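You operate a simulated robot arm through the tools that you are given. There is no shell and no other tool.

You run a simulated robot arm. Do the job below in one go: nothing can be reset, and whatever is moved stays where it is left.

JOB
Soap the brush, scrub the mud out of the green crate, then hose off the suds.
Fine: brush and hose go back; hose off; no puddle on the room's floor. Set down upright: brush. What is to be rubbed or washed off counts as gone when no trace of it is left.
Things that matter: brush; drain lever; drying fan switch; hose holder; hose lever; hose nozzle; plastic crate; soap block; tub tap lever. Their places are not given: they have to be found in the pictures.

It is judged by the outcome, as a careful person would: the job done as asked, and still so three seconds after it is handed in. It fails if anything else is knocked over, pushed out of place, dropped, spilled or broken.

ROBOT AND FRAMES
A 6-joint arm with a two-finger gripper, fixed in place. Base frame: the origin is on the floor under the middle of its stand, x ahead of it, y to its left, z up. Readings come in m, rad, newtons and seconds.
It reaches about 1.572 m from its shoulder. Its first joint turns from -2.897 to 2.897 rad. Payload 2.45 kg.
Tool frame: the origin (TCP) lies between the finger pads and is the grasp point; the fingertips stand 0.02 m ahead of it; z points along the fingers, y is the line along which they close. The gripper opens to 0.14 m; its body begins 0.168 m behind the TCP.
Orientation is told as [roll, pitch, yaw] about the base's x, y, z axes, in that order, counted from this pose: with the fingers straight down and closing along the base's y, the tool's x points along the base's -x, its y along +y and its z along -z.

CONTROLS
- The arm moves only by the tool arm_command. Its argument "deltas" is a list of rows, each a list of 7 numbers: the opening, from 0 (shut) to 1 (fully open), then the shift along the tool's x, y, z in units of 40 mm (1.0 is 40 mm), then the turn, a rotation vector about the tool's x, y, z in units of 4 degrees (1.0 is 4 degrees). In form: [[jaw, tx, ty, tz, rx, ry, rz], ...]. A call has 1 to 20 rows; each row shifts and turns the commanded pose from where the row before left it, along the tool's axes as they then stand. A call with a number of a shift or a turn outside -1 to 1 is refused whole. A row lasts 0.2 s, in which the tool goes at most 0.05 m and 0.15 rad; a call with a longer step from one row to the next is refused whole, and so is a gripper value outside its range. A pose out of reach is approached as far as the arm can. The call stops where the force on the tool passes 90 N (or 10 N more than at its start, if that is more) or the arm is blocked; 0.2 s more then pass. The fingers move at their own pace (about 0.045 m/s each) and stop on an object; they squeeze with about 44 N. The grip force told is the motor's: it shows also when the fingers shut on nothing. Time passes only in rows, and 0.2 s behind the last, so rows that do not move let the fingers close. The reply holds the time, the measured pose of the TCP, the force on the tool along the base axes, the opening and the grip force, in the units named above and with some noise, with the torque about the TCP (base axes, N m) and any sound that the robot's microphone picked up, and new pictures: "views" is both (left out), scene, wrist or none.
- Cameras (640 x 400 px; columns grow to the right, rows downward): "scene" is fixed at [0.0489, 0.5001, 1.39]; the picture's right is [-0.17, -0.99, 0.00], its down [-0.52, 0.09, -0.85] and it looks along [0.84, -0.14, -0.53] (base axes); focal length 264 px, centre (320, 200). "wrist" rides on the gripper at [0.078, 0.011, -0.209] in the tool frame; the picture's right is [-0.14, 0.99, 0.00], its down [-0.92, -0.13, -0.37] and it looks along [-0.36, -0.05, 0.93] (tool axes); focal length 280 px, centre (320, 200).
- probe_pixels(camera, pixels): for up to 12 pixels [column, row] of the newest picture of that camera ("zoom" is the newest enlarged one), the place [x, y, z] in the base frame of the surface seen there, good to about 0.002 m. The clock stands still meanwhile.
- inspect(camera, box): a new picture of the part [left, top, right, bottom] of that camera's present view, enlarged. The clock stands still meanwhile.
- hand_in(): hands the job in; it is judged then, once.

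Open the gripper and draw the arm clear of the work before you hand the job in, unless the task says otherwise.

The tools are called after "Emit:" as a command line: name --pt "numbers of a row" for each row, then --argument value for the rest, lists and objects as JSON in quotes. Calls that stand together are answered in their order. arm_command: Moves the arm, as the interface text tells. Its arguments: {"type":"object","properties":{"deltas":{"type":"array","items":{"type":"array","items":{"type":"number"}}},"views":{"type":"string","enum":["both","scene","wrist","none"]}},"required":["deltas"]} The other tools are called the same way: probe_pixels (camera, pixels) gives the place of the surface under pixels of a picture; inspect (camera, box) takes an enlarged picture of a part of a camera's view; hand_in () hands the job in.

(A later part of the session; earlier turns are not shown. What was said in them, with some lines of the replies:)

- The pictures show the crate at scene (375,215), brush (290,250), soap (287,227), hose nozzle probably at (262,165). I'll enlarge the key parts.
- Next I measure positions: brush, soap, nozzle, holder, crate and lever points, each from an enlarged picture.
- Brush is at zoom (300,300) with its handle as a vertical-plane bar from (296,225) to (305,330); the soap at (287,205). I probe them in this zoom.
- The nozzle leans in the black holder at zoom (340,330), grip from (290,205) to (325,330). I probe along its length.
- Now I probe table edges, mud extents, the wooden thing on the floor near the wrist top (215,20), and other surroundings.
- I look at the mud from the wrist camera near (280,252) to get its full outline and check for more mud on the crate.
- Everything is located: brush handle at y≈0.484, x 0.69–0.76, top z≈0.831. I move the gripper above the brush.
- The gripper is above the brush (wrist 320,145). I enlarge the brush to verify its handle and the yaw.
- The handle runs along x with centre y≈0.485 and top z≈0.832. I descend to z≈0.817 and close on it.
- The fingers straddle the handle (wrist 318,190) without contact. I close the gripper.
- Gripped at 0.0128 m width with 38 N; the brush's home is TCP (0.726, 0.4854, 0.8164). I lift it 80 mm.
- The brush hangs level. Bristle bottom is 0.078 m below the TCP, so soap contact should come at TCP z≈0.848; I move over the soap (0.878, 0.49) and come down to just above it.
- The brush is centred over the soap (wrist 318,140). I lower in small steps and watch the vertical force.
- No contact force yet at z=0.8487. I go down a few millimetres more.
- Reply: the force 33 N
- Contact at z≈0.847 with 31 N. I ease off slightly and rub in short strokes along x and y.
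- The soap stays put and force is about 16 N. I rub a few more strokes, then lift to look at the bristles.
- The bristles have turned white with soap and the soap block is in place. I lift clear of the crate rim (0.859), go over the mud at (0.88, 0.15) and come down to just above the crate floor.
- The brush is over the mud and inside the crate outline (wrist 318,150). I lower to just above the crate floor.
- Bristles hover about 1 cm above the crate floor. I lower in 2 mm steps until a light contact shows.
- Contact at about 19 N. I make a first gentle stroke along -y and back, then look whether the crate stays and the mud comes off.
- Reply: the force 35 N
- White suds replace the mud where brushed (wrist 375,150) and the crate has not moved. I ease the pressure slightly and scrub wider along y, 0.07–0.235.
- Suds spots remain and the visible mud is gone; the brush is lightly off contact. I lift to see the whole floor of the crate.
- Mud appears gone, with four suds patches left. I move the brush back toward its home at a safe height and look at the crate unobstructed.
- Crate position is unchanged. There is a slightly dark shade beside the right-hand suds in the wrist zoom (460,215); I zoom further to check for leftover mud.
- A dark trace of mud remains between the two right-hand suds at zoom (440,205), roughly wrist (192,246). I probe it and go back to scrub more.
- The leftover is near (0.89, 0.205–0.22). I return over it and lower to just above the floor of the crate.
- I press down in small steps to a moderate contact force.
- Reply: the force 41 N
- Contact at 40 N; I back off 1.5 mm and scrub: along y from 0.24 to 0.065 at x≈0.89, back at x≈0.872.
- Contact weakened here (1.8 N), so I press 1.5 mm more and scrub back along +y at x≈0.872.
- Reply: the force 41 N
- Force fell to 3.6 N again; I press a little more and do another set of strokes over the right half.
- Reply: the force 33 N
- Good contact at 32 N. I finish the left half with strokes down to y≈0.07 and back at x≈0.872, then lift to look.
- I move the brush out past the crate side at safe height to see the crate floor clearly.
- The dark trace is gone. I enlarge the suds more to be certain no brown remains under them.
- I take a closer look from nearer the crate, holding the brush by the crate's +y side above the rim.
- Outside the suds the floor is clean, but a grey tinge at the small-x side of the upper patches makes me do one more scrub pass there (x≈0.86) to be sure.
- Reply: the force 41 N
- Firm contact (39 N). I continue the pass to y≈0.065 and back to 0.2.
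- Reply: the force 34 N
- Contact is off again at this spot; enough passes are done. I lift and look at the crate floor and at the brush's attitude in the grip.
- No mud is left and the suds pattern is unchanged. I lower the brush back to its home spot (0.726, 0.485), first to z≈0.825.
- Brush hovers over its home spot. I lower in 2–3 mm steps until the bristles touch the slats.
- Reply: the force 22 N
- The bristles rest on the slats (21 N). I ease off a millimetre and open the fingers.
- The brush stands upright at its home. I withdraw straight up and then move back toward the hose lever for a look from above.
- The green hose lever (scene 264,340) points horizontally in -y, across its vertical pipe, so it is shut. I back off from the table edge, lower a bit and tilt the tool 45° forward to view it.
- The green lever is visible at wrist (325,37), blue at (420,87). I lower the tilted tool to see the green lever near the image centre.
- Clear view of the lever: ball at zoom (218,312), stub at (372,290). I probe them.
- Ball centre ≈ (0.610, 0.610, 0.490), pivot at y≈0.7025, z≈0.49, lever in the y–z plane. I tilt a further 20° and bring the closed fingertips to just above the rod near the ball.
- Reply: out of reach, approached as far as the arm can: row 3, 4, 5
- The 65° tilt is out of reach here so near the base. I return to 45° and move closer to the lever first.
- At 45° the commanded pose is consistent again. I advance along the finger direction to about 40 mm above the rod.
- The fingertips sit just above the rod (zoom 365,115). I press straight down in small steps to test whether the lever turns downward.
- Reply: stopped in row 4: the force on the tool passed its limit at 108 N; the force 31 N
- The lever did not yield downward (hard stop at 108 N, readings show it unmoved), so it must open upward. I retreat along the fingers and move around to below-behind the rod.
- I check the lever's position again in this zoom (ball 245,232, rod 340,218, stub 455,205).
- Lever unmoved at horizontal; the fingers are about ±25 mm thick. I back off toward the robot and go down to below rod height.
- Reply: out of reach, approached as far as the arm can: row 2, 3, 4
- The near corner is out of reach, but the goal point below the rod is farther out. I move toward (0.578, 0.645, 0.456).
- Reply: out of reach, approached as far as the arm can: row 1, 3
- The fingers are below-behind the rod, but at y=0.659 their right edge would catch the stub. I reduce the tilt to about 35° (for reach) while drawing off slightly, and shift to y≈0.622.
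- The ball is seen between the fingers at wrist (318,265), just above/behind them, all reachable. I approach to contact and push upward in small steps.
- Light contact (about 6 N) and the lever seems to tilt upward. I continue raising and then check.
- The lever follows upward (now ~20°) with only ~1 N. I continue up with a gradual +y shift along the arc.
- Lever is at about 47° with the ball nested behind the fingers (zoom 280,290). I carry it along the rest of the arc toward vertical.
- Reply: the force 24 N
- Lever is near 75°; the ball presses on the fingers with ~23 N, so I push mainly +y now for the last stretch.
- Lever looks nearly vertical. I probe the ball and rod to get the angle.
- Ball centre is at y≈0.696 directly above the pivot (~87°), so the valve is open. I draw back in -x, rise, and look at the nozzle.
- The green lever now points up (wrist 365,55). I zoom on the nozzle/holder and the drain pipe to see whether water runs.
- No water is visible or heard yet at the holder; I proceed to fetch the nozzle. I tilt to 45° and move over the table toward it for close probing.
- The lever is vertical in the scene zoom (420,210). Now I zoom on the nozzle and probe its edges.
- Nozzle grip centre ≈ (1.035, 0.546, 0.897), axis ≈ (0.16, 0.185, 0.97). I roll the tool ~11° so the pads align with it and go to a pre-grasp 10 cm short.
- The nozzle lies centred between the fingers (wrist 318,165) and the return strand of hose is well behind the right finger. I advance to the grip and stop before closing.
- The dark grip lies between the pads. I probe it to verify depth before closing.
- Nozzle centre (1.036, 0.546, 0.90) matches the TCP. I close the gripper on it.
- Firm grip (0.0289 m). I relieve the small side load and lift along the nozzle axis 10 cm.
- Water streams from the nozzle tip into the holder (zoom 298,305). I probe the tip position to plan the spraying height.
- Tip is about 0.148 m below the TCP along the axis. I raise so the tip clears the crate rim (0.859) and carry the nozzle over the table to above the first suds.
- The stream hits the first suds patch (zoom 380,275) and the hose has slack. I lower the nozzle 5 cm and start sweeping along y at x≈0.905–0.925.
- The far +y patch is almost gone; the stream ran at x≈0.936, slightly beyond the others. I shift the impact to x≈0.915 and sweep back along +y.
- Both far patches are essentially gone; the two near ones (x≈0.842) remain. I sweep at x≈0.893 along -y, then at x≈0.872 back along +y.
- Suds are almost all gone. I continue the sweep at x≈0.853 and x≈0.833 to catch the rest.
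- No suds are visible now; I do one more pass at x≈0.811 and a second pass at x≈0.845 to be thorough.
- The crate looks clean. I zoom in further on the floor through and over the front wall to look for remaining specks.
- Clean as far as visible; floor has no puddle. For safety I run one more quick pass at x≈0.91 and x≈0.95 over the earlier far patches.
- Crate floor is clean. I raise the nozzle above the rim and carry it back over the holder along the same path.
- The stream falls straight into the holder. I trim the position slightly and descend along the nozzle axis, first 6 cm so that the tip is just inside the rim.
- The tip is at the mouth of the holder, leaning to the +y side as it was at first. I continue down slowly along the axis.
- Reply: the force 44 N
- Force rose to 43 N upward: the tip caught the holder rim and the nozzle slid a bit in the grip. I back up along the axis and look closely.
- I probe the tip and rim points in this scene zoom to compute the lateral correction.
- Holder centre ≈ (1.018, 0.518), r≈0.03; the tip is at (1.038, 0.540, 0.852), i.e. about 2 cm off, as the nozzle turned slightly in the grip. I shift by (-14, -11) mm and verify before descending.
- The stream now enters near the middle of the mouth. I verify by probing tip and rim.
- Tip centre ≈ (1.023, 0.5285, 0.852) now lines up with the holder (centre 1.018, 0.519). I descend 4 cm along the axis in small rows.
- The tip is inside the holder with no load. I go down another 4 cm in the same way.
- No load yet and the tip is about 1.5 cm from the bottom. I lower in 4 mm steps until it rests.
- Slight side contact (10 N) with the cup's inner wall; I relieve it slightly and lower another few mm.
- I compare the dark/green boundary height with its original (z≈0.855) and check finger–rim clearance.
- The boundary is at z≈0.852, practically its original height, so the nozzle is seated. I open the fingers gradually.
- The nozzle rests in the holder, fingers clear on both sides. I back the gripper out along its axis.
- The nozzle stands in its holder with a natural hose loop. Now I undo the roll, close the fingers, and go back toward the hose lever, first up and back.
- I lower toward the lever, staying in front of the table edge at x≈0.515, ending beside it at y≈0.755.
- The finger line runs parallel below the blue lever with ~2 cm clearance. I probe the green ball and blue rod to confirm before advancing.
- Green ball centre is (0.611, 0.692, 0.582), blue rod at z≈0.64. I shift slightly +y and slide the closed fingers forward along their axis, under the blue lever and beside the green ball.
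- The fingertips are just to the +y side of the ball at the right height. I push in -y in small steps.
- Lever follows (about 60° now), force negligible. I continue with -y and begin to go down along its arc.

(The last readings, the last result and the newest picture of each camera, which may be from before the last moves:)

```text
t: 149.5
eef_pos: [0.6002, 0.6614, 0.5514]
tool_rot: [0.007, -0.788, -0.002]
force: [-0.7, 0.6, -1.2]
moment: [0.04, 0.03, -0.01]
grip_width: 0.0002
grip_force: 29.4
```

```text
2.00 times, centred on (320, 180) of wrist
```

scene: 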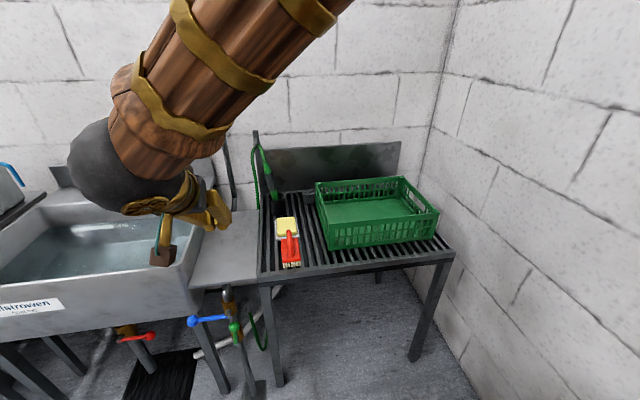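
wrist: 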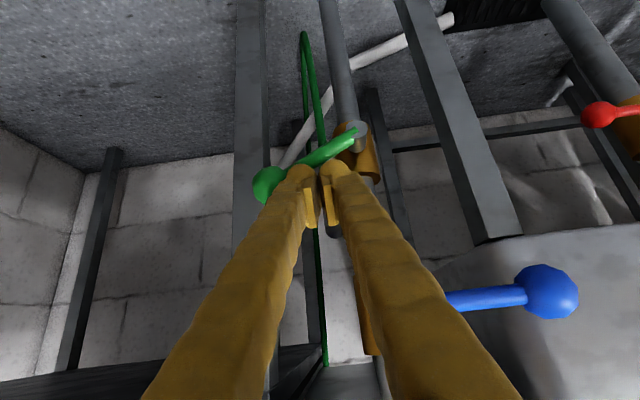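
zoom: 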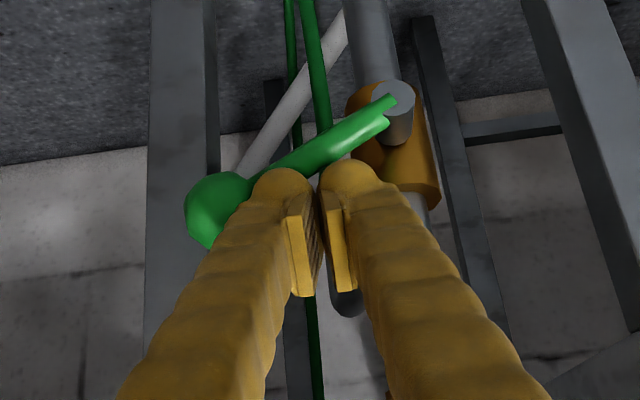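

Lever at ~30°; the fingers are now on its upper side. I push down gently in 4 mm steps toward the closed stop (TCP z≈0.522).

Emit:
arm_command --pt "0 0.07 -0.12 0.08 0 0 0" --pt "0 0.07 -0.12 0.08 0 0 0" --pt "0 0.07 -0.12 0.08 0 0 0" --pt "0 0.07 -0.12 0.07 0 0 0" --pt "0 0.05 -0.05 0.05 0 0 0" --pt "0 0 0 0 0 0 0" --views "wrist"

Emit:
inspect --camera "wrist" --box '[200, 80, 440, 280]'

```text
t: 150.9
eef_pos: [0.6017, 0.6407, 0.5335]
tool_rot: [0.007, -0.787, -0.004]
force: [1.2, -0.1, -0.1]
moment: [0.01, 0.02, 0.04]
grip_width: 0.0
grip_force: 29.1
```

wrist: 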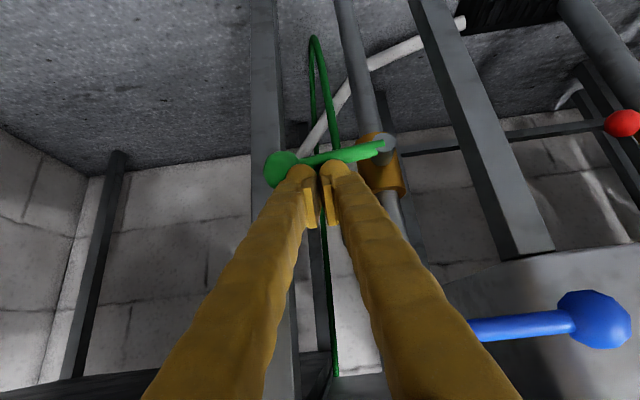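

```text
2.00 times, centred on (320, 180) of wrist
```

zoom: 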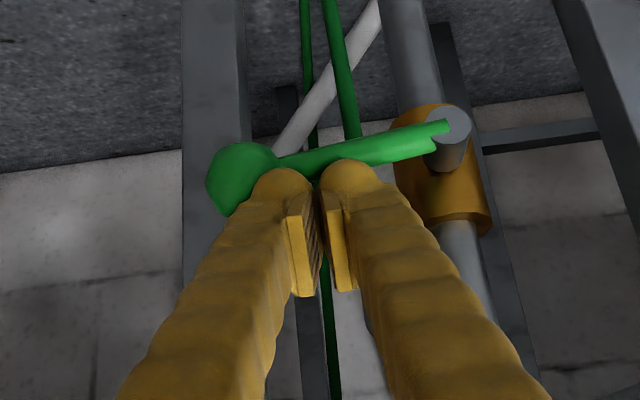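

The lever is near 10°. I go down in ~2 mm steps until it reaches the stop.

Emit:
arm_command --pt "0 0.04 0 0.04 0 0 0" --pt "0 0.04 0 0.04 0 0 0" --pt "0 0.04 0 0.04 0 0 0" --pt "0 0.03 0 0.03 0 0 0" --pt "0 0 0 0 0 0 0" --views "none"

```text
t: 152.1
eef_pos: [0.6015, 0.6404, 0.5231]
tool_rot: [0.005, -0.787, -0.003]
force: [-3.2, 0.7, 1.2]
moment: [0.01, 0.02, -0.1]
grip_width: 0.0
grip_force: 29.3
```

Emit:
arm_command --pt "0 0.025 0 0.025 0 0 0" --pt "0 0.02 0 0.02 0 0 0" --pt "0 0 0 0 0 0 0" --views "wrist"

Emit:
inspect --camera "wrist" --box '[200, 80, 440, 280]'

```text
t: 152.9
eef_pos: [0.6014, 0.64, 0.5207]
tool_rot: [0.009, -0.788, -0.005]
force: [-2.8, 1.9, 1.3]
moment: [0.03, 0.08, -0.06]
grip_width: 0.0001
grip_force: 29.5
```

wrist: 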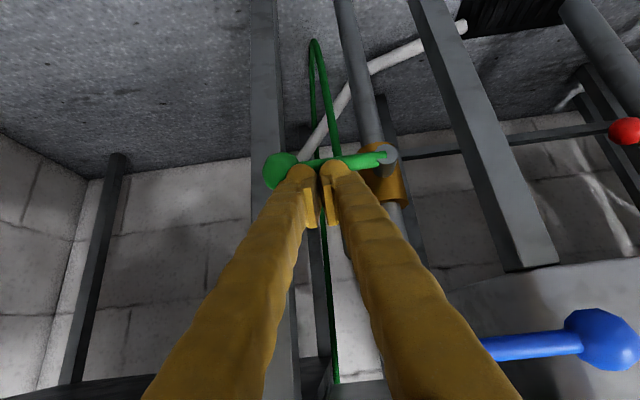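

```text
2.00 times, centred on (320, 180) of wrist
```

zoom: 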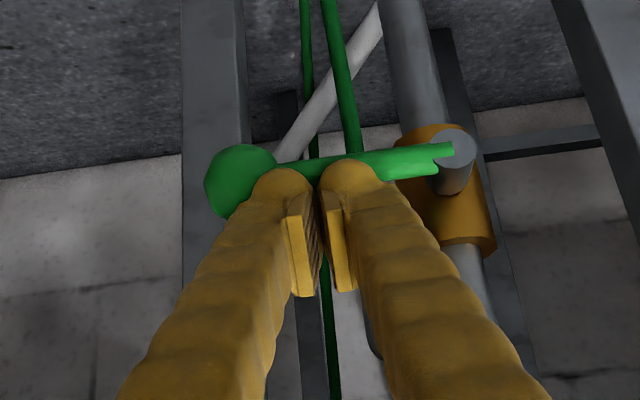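

The lever looks nearly horizontal. I probe the ball and rod heights to compare with the original shut position (rod z≈0.492–0.494).

Emit:
probe_pixels --camera "zoom" --pixels '[[235, 175], [220, 175], [290, 172], [390, 162], [420, 158], [450, 150], [240, 195], [455, 155]]'

```text
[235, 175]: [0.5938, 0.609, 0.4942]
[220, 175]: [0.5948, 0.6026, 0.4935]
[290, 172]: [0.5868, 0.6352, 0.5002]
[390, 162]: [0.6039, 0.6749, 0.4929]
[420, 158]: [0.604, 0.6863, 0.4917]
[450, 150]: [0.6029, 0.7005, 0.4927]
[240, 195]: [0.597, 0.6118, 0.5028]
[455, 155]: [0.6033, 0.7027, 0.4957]
```

Rod and ball are at the original height (≈0.493). I press 2 mm more to confirm it is on its stop.

Emit:
arm_command --pt "0 0.02 0 0.02 0 0 0" --pt "0 0.02 0 0.02 0 0 0" --pt "0 0 0 0 0 0 0" --views "none"

```text
t: 153.7
eef_pos: [0.6024, 0.6398, 0.5199]
tool_rot: [0.009, -0.788, -0.004]
force: [-11.0, 2.8, 31.9]
moment: [-0.75, 0.3, -0.3]
grip_width: 0.0
grip_force: 29.7
```

The lever is on its shut stop (32 N). I retreat along the fingers and rise clear of the table.

Emit:
arm_command --pt "0 0 0 -0.4 0 0 0" --pt "0 0 0 -0.9 0 0 0" --pt "0 0 0 -0.9 0 0 0" --pt "0 0 0 -0.9 0 0 0" --pt "0 -0.68 0 -0.68 0 0 0" --pt "0 -0.68 0 -0.68 0 0 0" --pt "0 -0.68 0 -0.68 0 0 0" --pt "0 -0.68 0 -0.68 0 0 0" --pt "0 -0.68 0 -0.68 0 0 0" --pt "0 -0.68 0 -0.68 0 0 0" --pt "0 -0.68 0 -0.68 0 0 0" --pt "0 -0.68 0 -0.68 0 0 0" --pt "0 -0.68 0 -0.68 0 0 0" --pt "0 0 0 0 0 0 0"

```text
t: 156.7
eef_pos: [0.5139, 0.6381, 0.9535]
tool_rot: [0.008, -0.788, -0.002]
force: [0.6, -0.2, -0.6]
moment: [0.01, 0.0, -0.01]
grip_width: 0.0002
grip_force: 29.1
```

scene: 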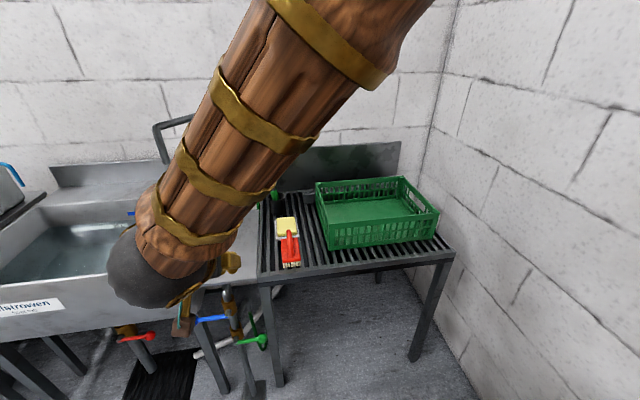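
wrist: 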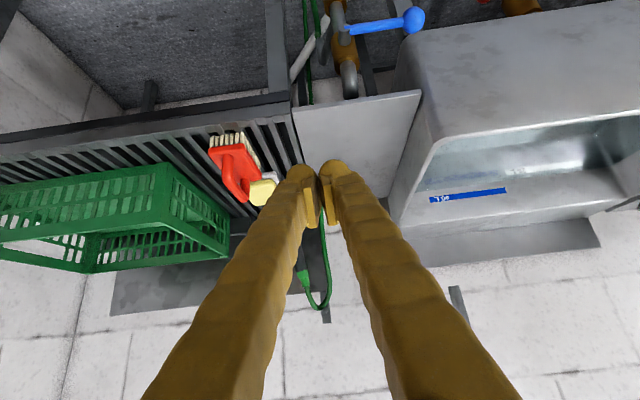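

The green lever is horizontal again. I untilt the tool and return to a position high above for a final inspection of crate, brush, nozzle and floor.

Emit:
arm_command --pt "0 0 0 0 0 0.94 0" --pt "0 0 0 0 0 0.94 0" --pt "0 0 0 0 0 0.94 0" --pt "0 0 0 0 0 0.94 0" --pt "0 0 0 0 0 0.94 0" --pt "0 0 0 0 0 0.94 0" --pt "0 0 0 0 0 0.94 0" --pt "0 0 0 0 0 0.94 0" --pt "0 0 0 0 0 0.94 0" --pt "0 0 0 0 0 0.94 0" --pt "0 0 0 0 0 0.94 0" --pt "0 0 0 0 0 0.94 0" --pt "0 0 -0.5 -0.7 0 0 0" --pt "0 0 -0.6 -0.7 0 0 0" --pt "0.3 0 -0.6 -0.7 0 0 0" --pt "0.6 0 -0.6 -0.7 0 0 0" --pt "0.8 -0.3 -0.6 -0.7 0 0 0" --pt "1 -0.3 -0.6 -0.7 0 0 0" --pt "1 -0.3 -0.6 -0.7 0 0 0" --pt "1 0 0 0 0 0 0"

```text
t: 160.9
eef_pos: [0.5503, 0.4708, 1.1462]
tool_rot: [0.005, 0.001, 0.002]
force: [0.6, 0.5, -0.2]
moment: [-0.01, -0.01, 0.0]
grip_width: 0.1196
grip_force: 0.2
```

scene: 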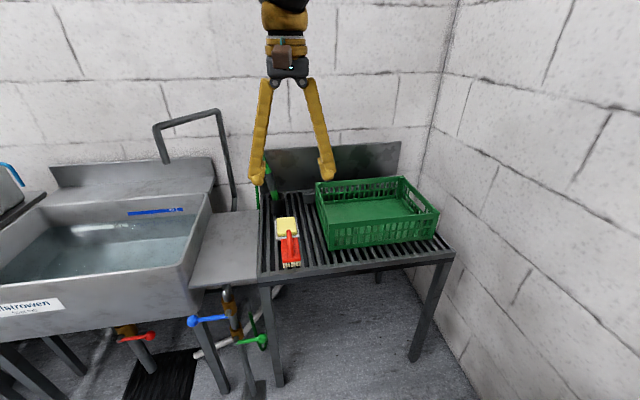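
wrist: 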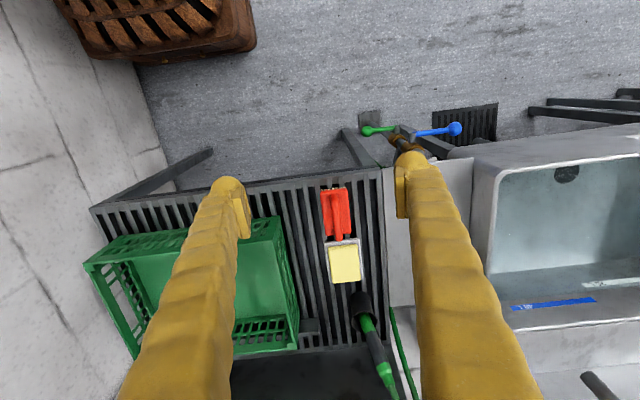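

I move to the starting viewpoint so the crate floor lies between the open fingers, then check everything in enlarged pictures.

Emit:
arm_command --pt "1 0 -0.8 -0.25 0 0 0" --pt "1 -0.1 -0.8 -0.25 0 0 0" --pt "1 -0.1 -0.9 -0.25 0 0 0" --pt "1 -0.1 -0.9 -0.25 0 0 0" --pt "1 -0.1 -0.9 -0.25 0 0 0" --pt "1 0 0 0 0 0 0"

Emit:
inspect --camera "wrist" --box '[210, 170, 380, 330]'

Emit:
inspect --camera "scene" --box '[240, 130, 340, 290]'

Emit:
inspect --camera "scene" --box '[100, 250, 480, 400]'

Emit:
inspect --camera "scene" --box '[310, 170, 440, 255]'

```text
t: 162.3
eef_pos: [0.5659, 0.3019, 1.1977]
tool_rot: [0.005, 0.001, 0.003]
force: [0.0, -0.2, 0.6]
moment: [0.0, 0.03, 0.01]
grip_width: 0.1399
grip_force: 0.1
```

scene: 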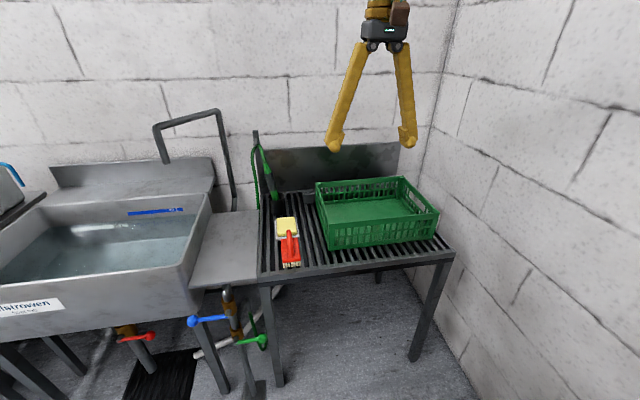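
wrist: 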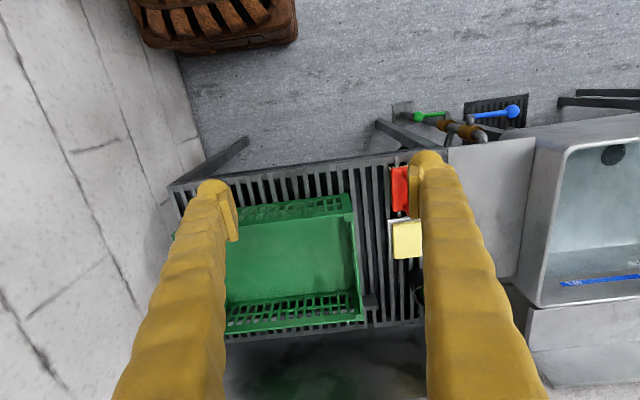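

```text
2.50 times, centred on (295, 250) of wrist
```

zoom: 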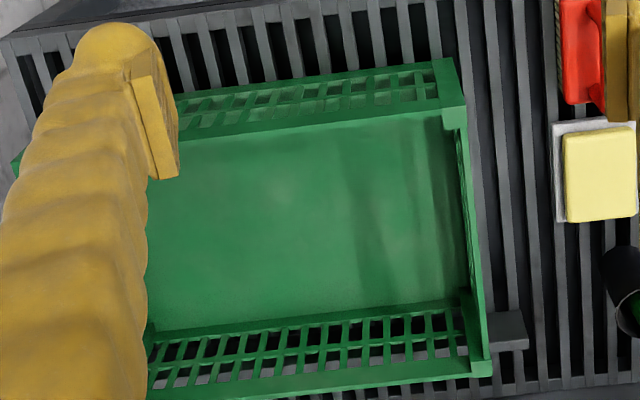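

```text
2.50 times, centred on (290, 210) of scene
```

zoom: 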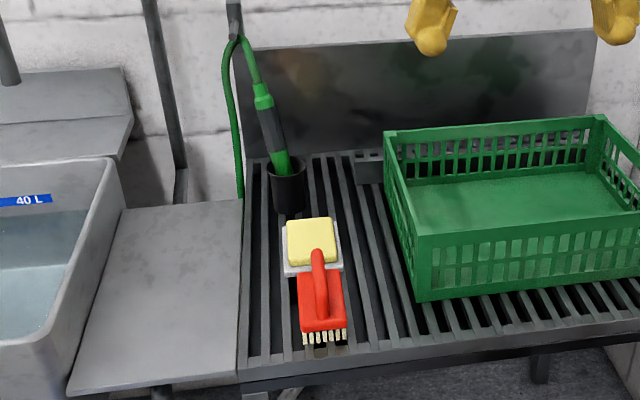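

```text
1.68 times, centred on (290, 325) of scene
```

zoom: 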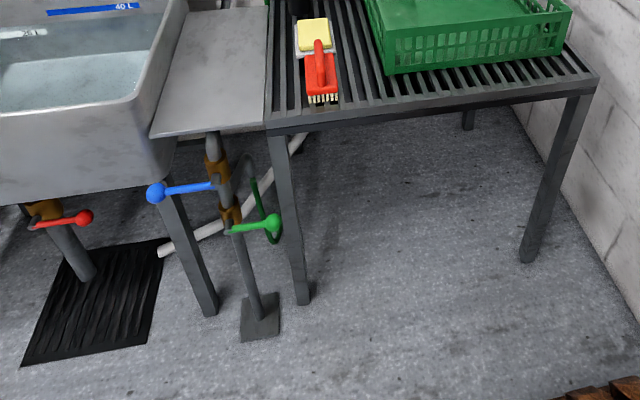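

```text
4.71 times, centred on (375, 212) of scene
```

zoom: 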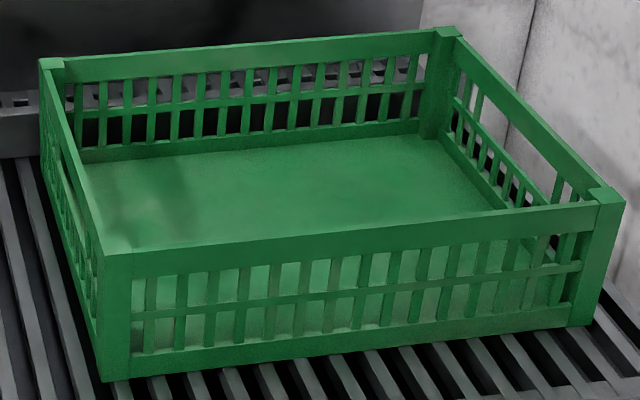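

Everything is in place. I take one last close look at the crate floor where the mud was, at the far part hidden by the left finger, and at the soap and brush positions.

Emit:
inspect --camera "wrist" --box '[230, 215, 350, 295]'

Emit:
inspect --camera "scene" --box '[265, 185, 315, 275]'

Emit:
probe_pixels --camera "scene" --pixels '[[317, 182], [330, 248], [437, 211], [402, 178], [287, 227], [289, 241], [264, 340], [192, 322], [153, 337]]'

```text
5.00 times, centred on (290, 255) of wrist
```

zoom: 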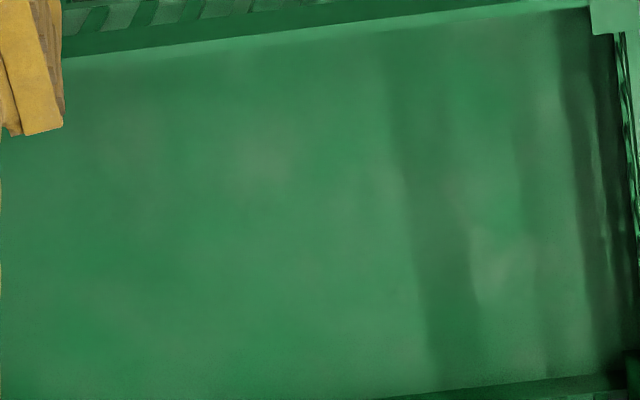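

```text
4.44 times, centred on (290, 230) of scene
```

zoom: 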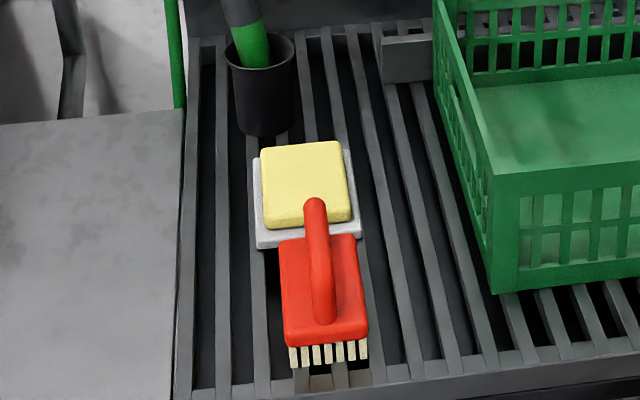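

```text
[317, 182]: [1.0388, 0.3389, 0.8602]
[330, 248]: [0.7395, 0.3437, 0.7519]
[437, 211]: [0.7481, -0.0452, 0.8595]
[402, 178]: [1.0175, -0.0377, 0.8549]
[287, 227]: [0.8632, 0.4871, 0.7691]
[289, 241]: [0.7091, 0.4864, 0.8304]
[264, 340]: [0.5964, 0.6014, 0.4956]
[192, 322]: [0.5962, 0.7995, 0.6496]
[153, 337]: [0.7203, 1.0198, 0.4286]
```

Positions are all unchanged. A faint tint at wrist (279,247) could be crate texture; I enlarge it more to be sure it is not leftover mud.

Emit:
inspect --camera "wrist" --box '[250, 230, 310, 270]'

Emit:
inspect --camera "wrist" --box '[295, 245, 355, 285]'

Emit:
inspect --camera "scene" --box '[340, 198, 400, 238]'

```text
10.00 times, centred on (280, 250) of wrist
```

zoom: 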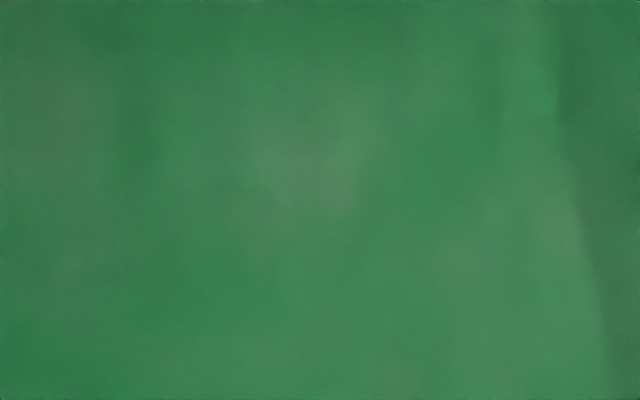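

```text
10.00 times, centred on (325, 265) of wrist
```

zoom: 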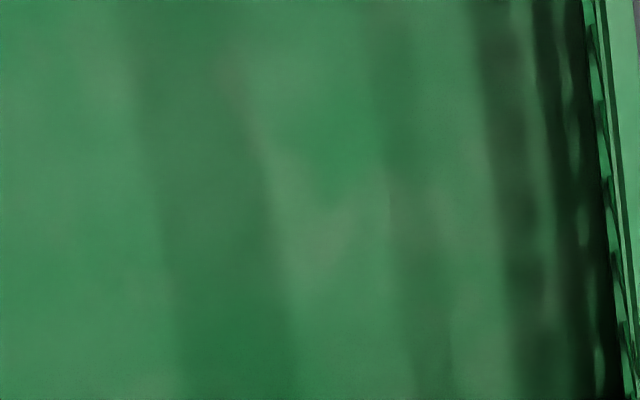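

```text
10.00 times, centred on (370, 218) of scene
```

zoom: 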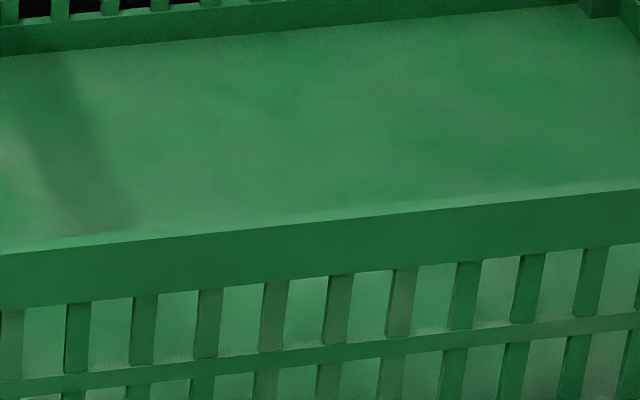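

The tint is only the crate's blotchy texture, the same as elsewhere on it. The mud and suds are gone, the brush is upright at home, the nozzle is in its holder, the hose lever is shut, the floor is dry and the arm is clear with the gripper open, so I hand in.

Emit:
hand_in

```text
The job is handed in.
```

The job is handed in; I don't have the verdict. I soaped the brush, scrubbed the mud out of the green crate and hosed off the suds.

State when I handed it in:

- **Crate:** It is where it started, and close-up pictures show no mud or suds. A faint blotchy tint on the floor of the crate matches the texture on the rest of it.
- **Brush:** It stands upright, bristles down, back in its original spot beside the soap.
- **Hose:** The nozzle is in its holder. On the first try to put it back, the tip caught the holder rim; I backed off, realigned and seated it properly. The hose lever is back against its shut stop. I could not see the water stop, because the nozzle tip is hidden inside the holder.
- **Floor:** The pictures show no puddle on the floor.
- **Levers and soap:** The tub tap and drain levers are unmoved, and the soap is still on its dish. I did not spot the drying fan switch in the pictures and touched nothing that looked like one.

My first push on the hose lever was downward, against its stop. That force cut-out tripped at 108 N, but the lever did not move; it opens upward.
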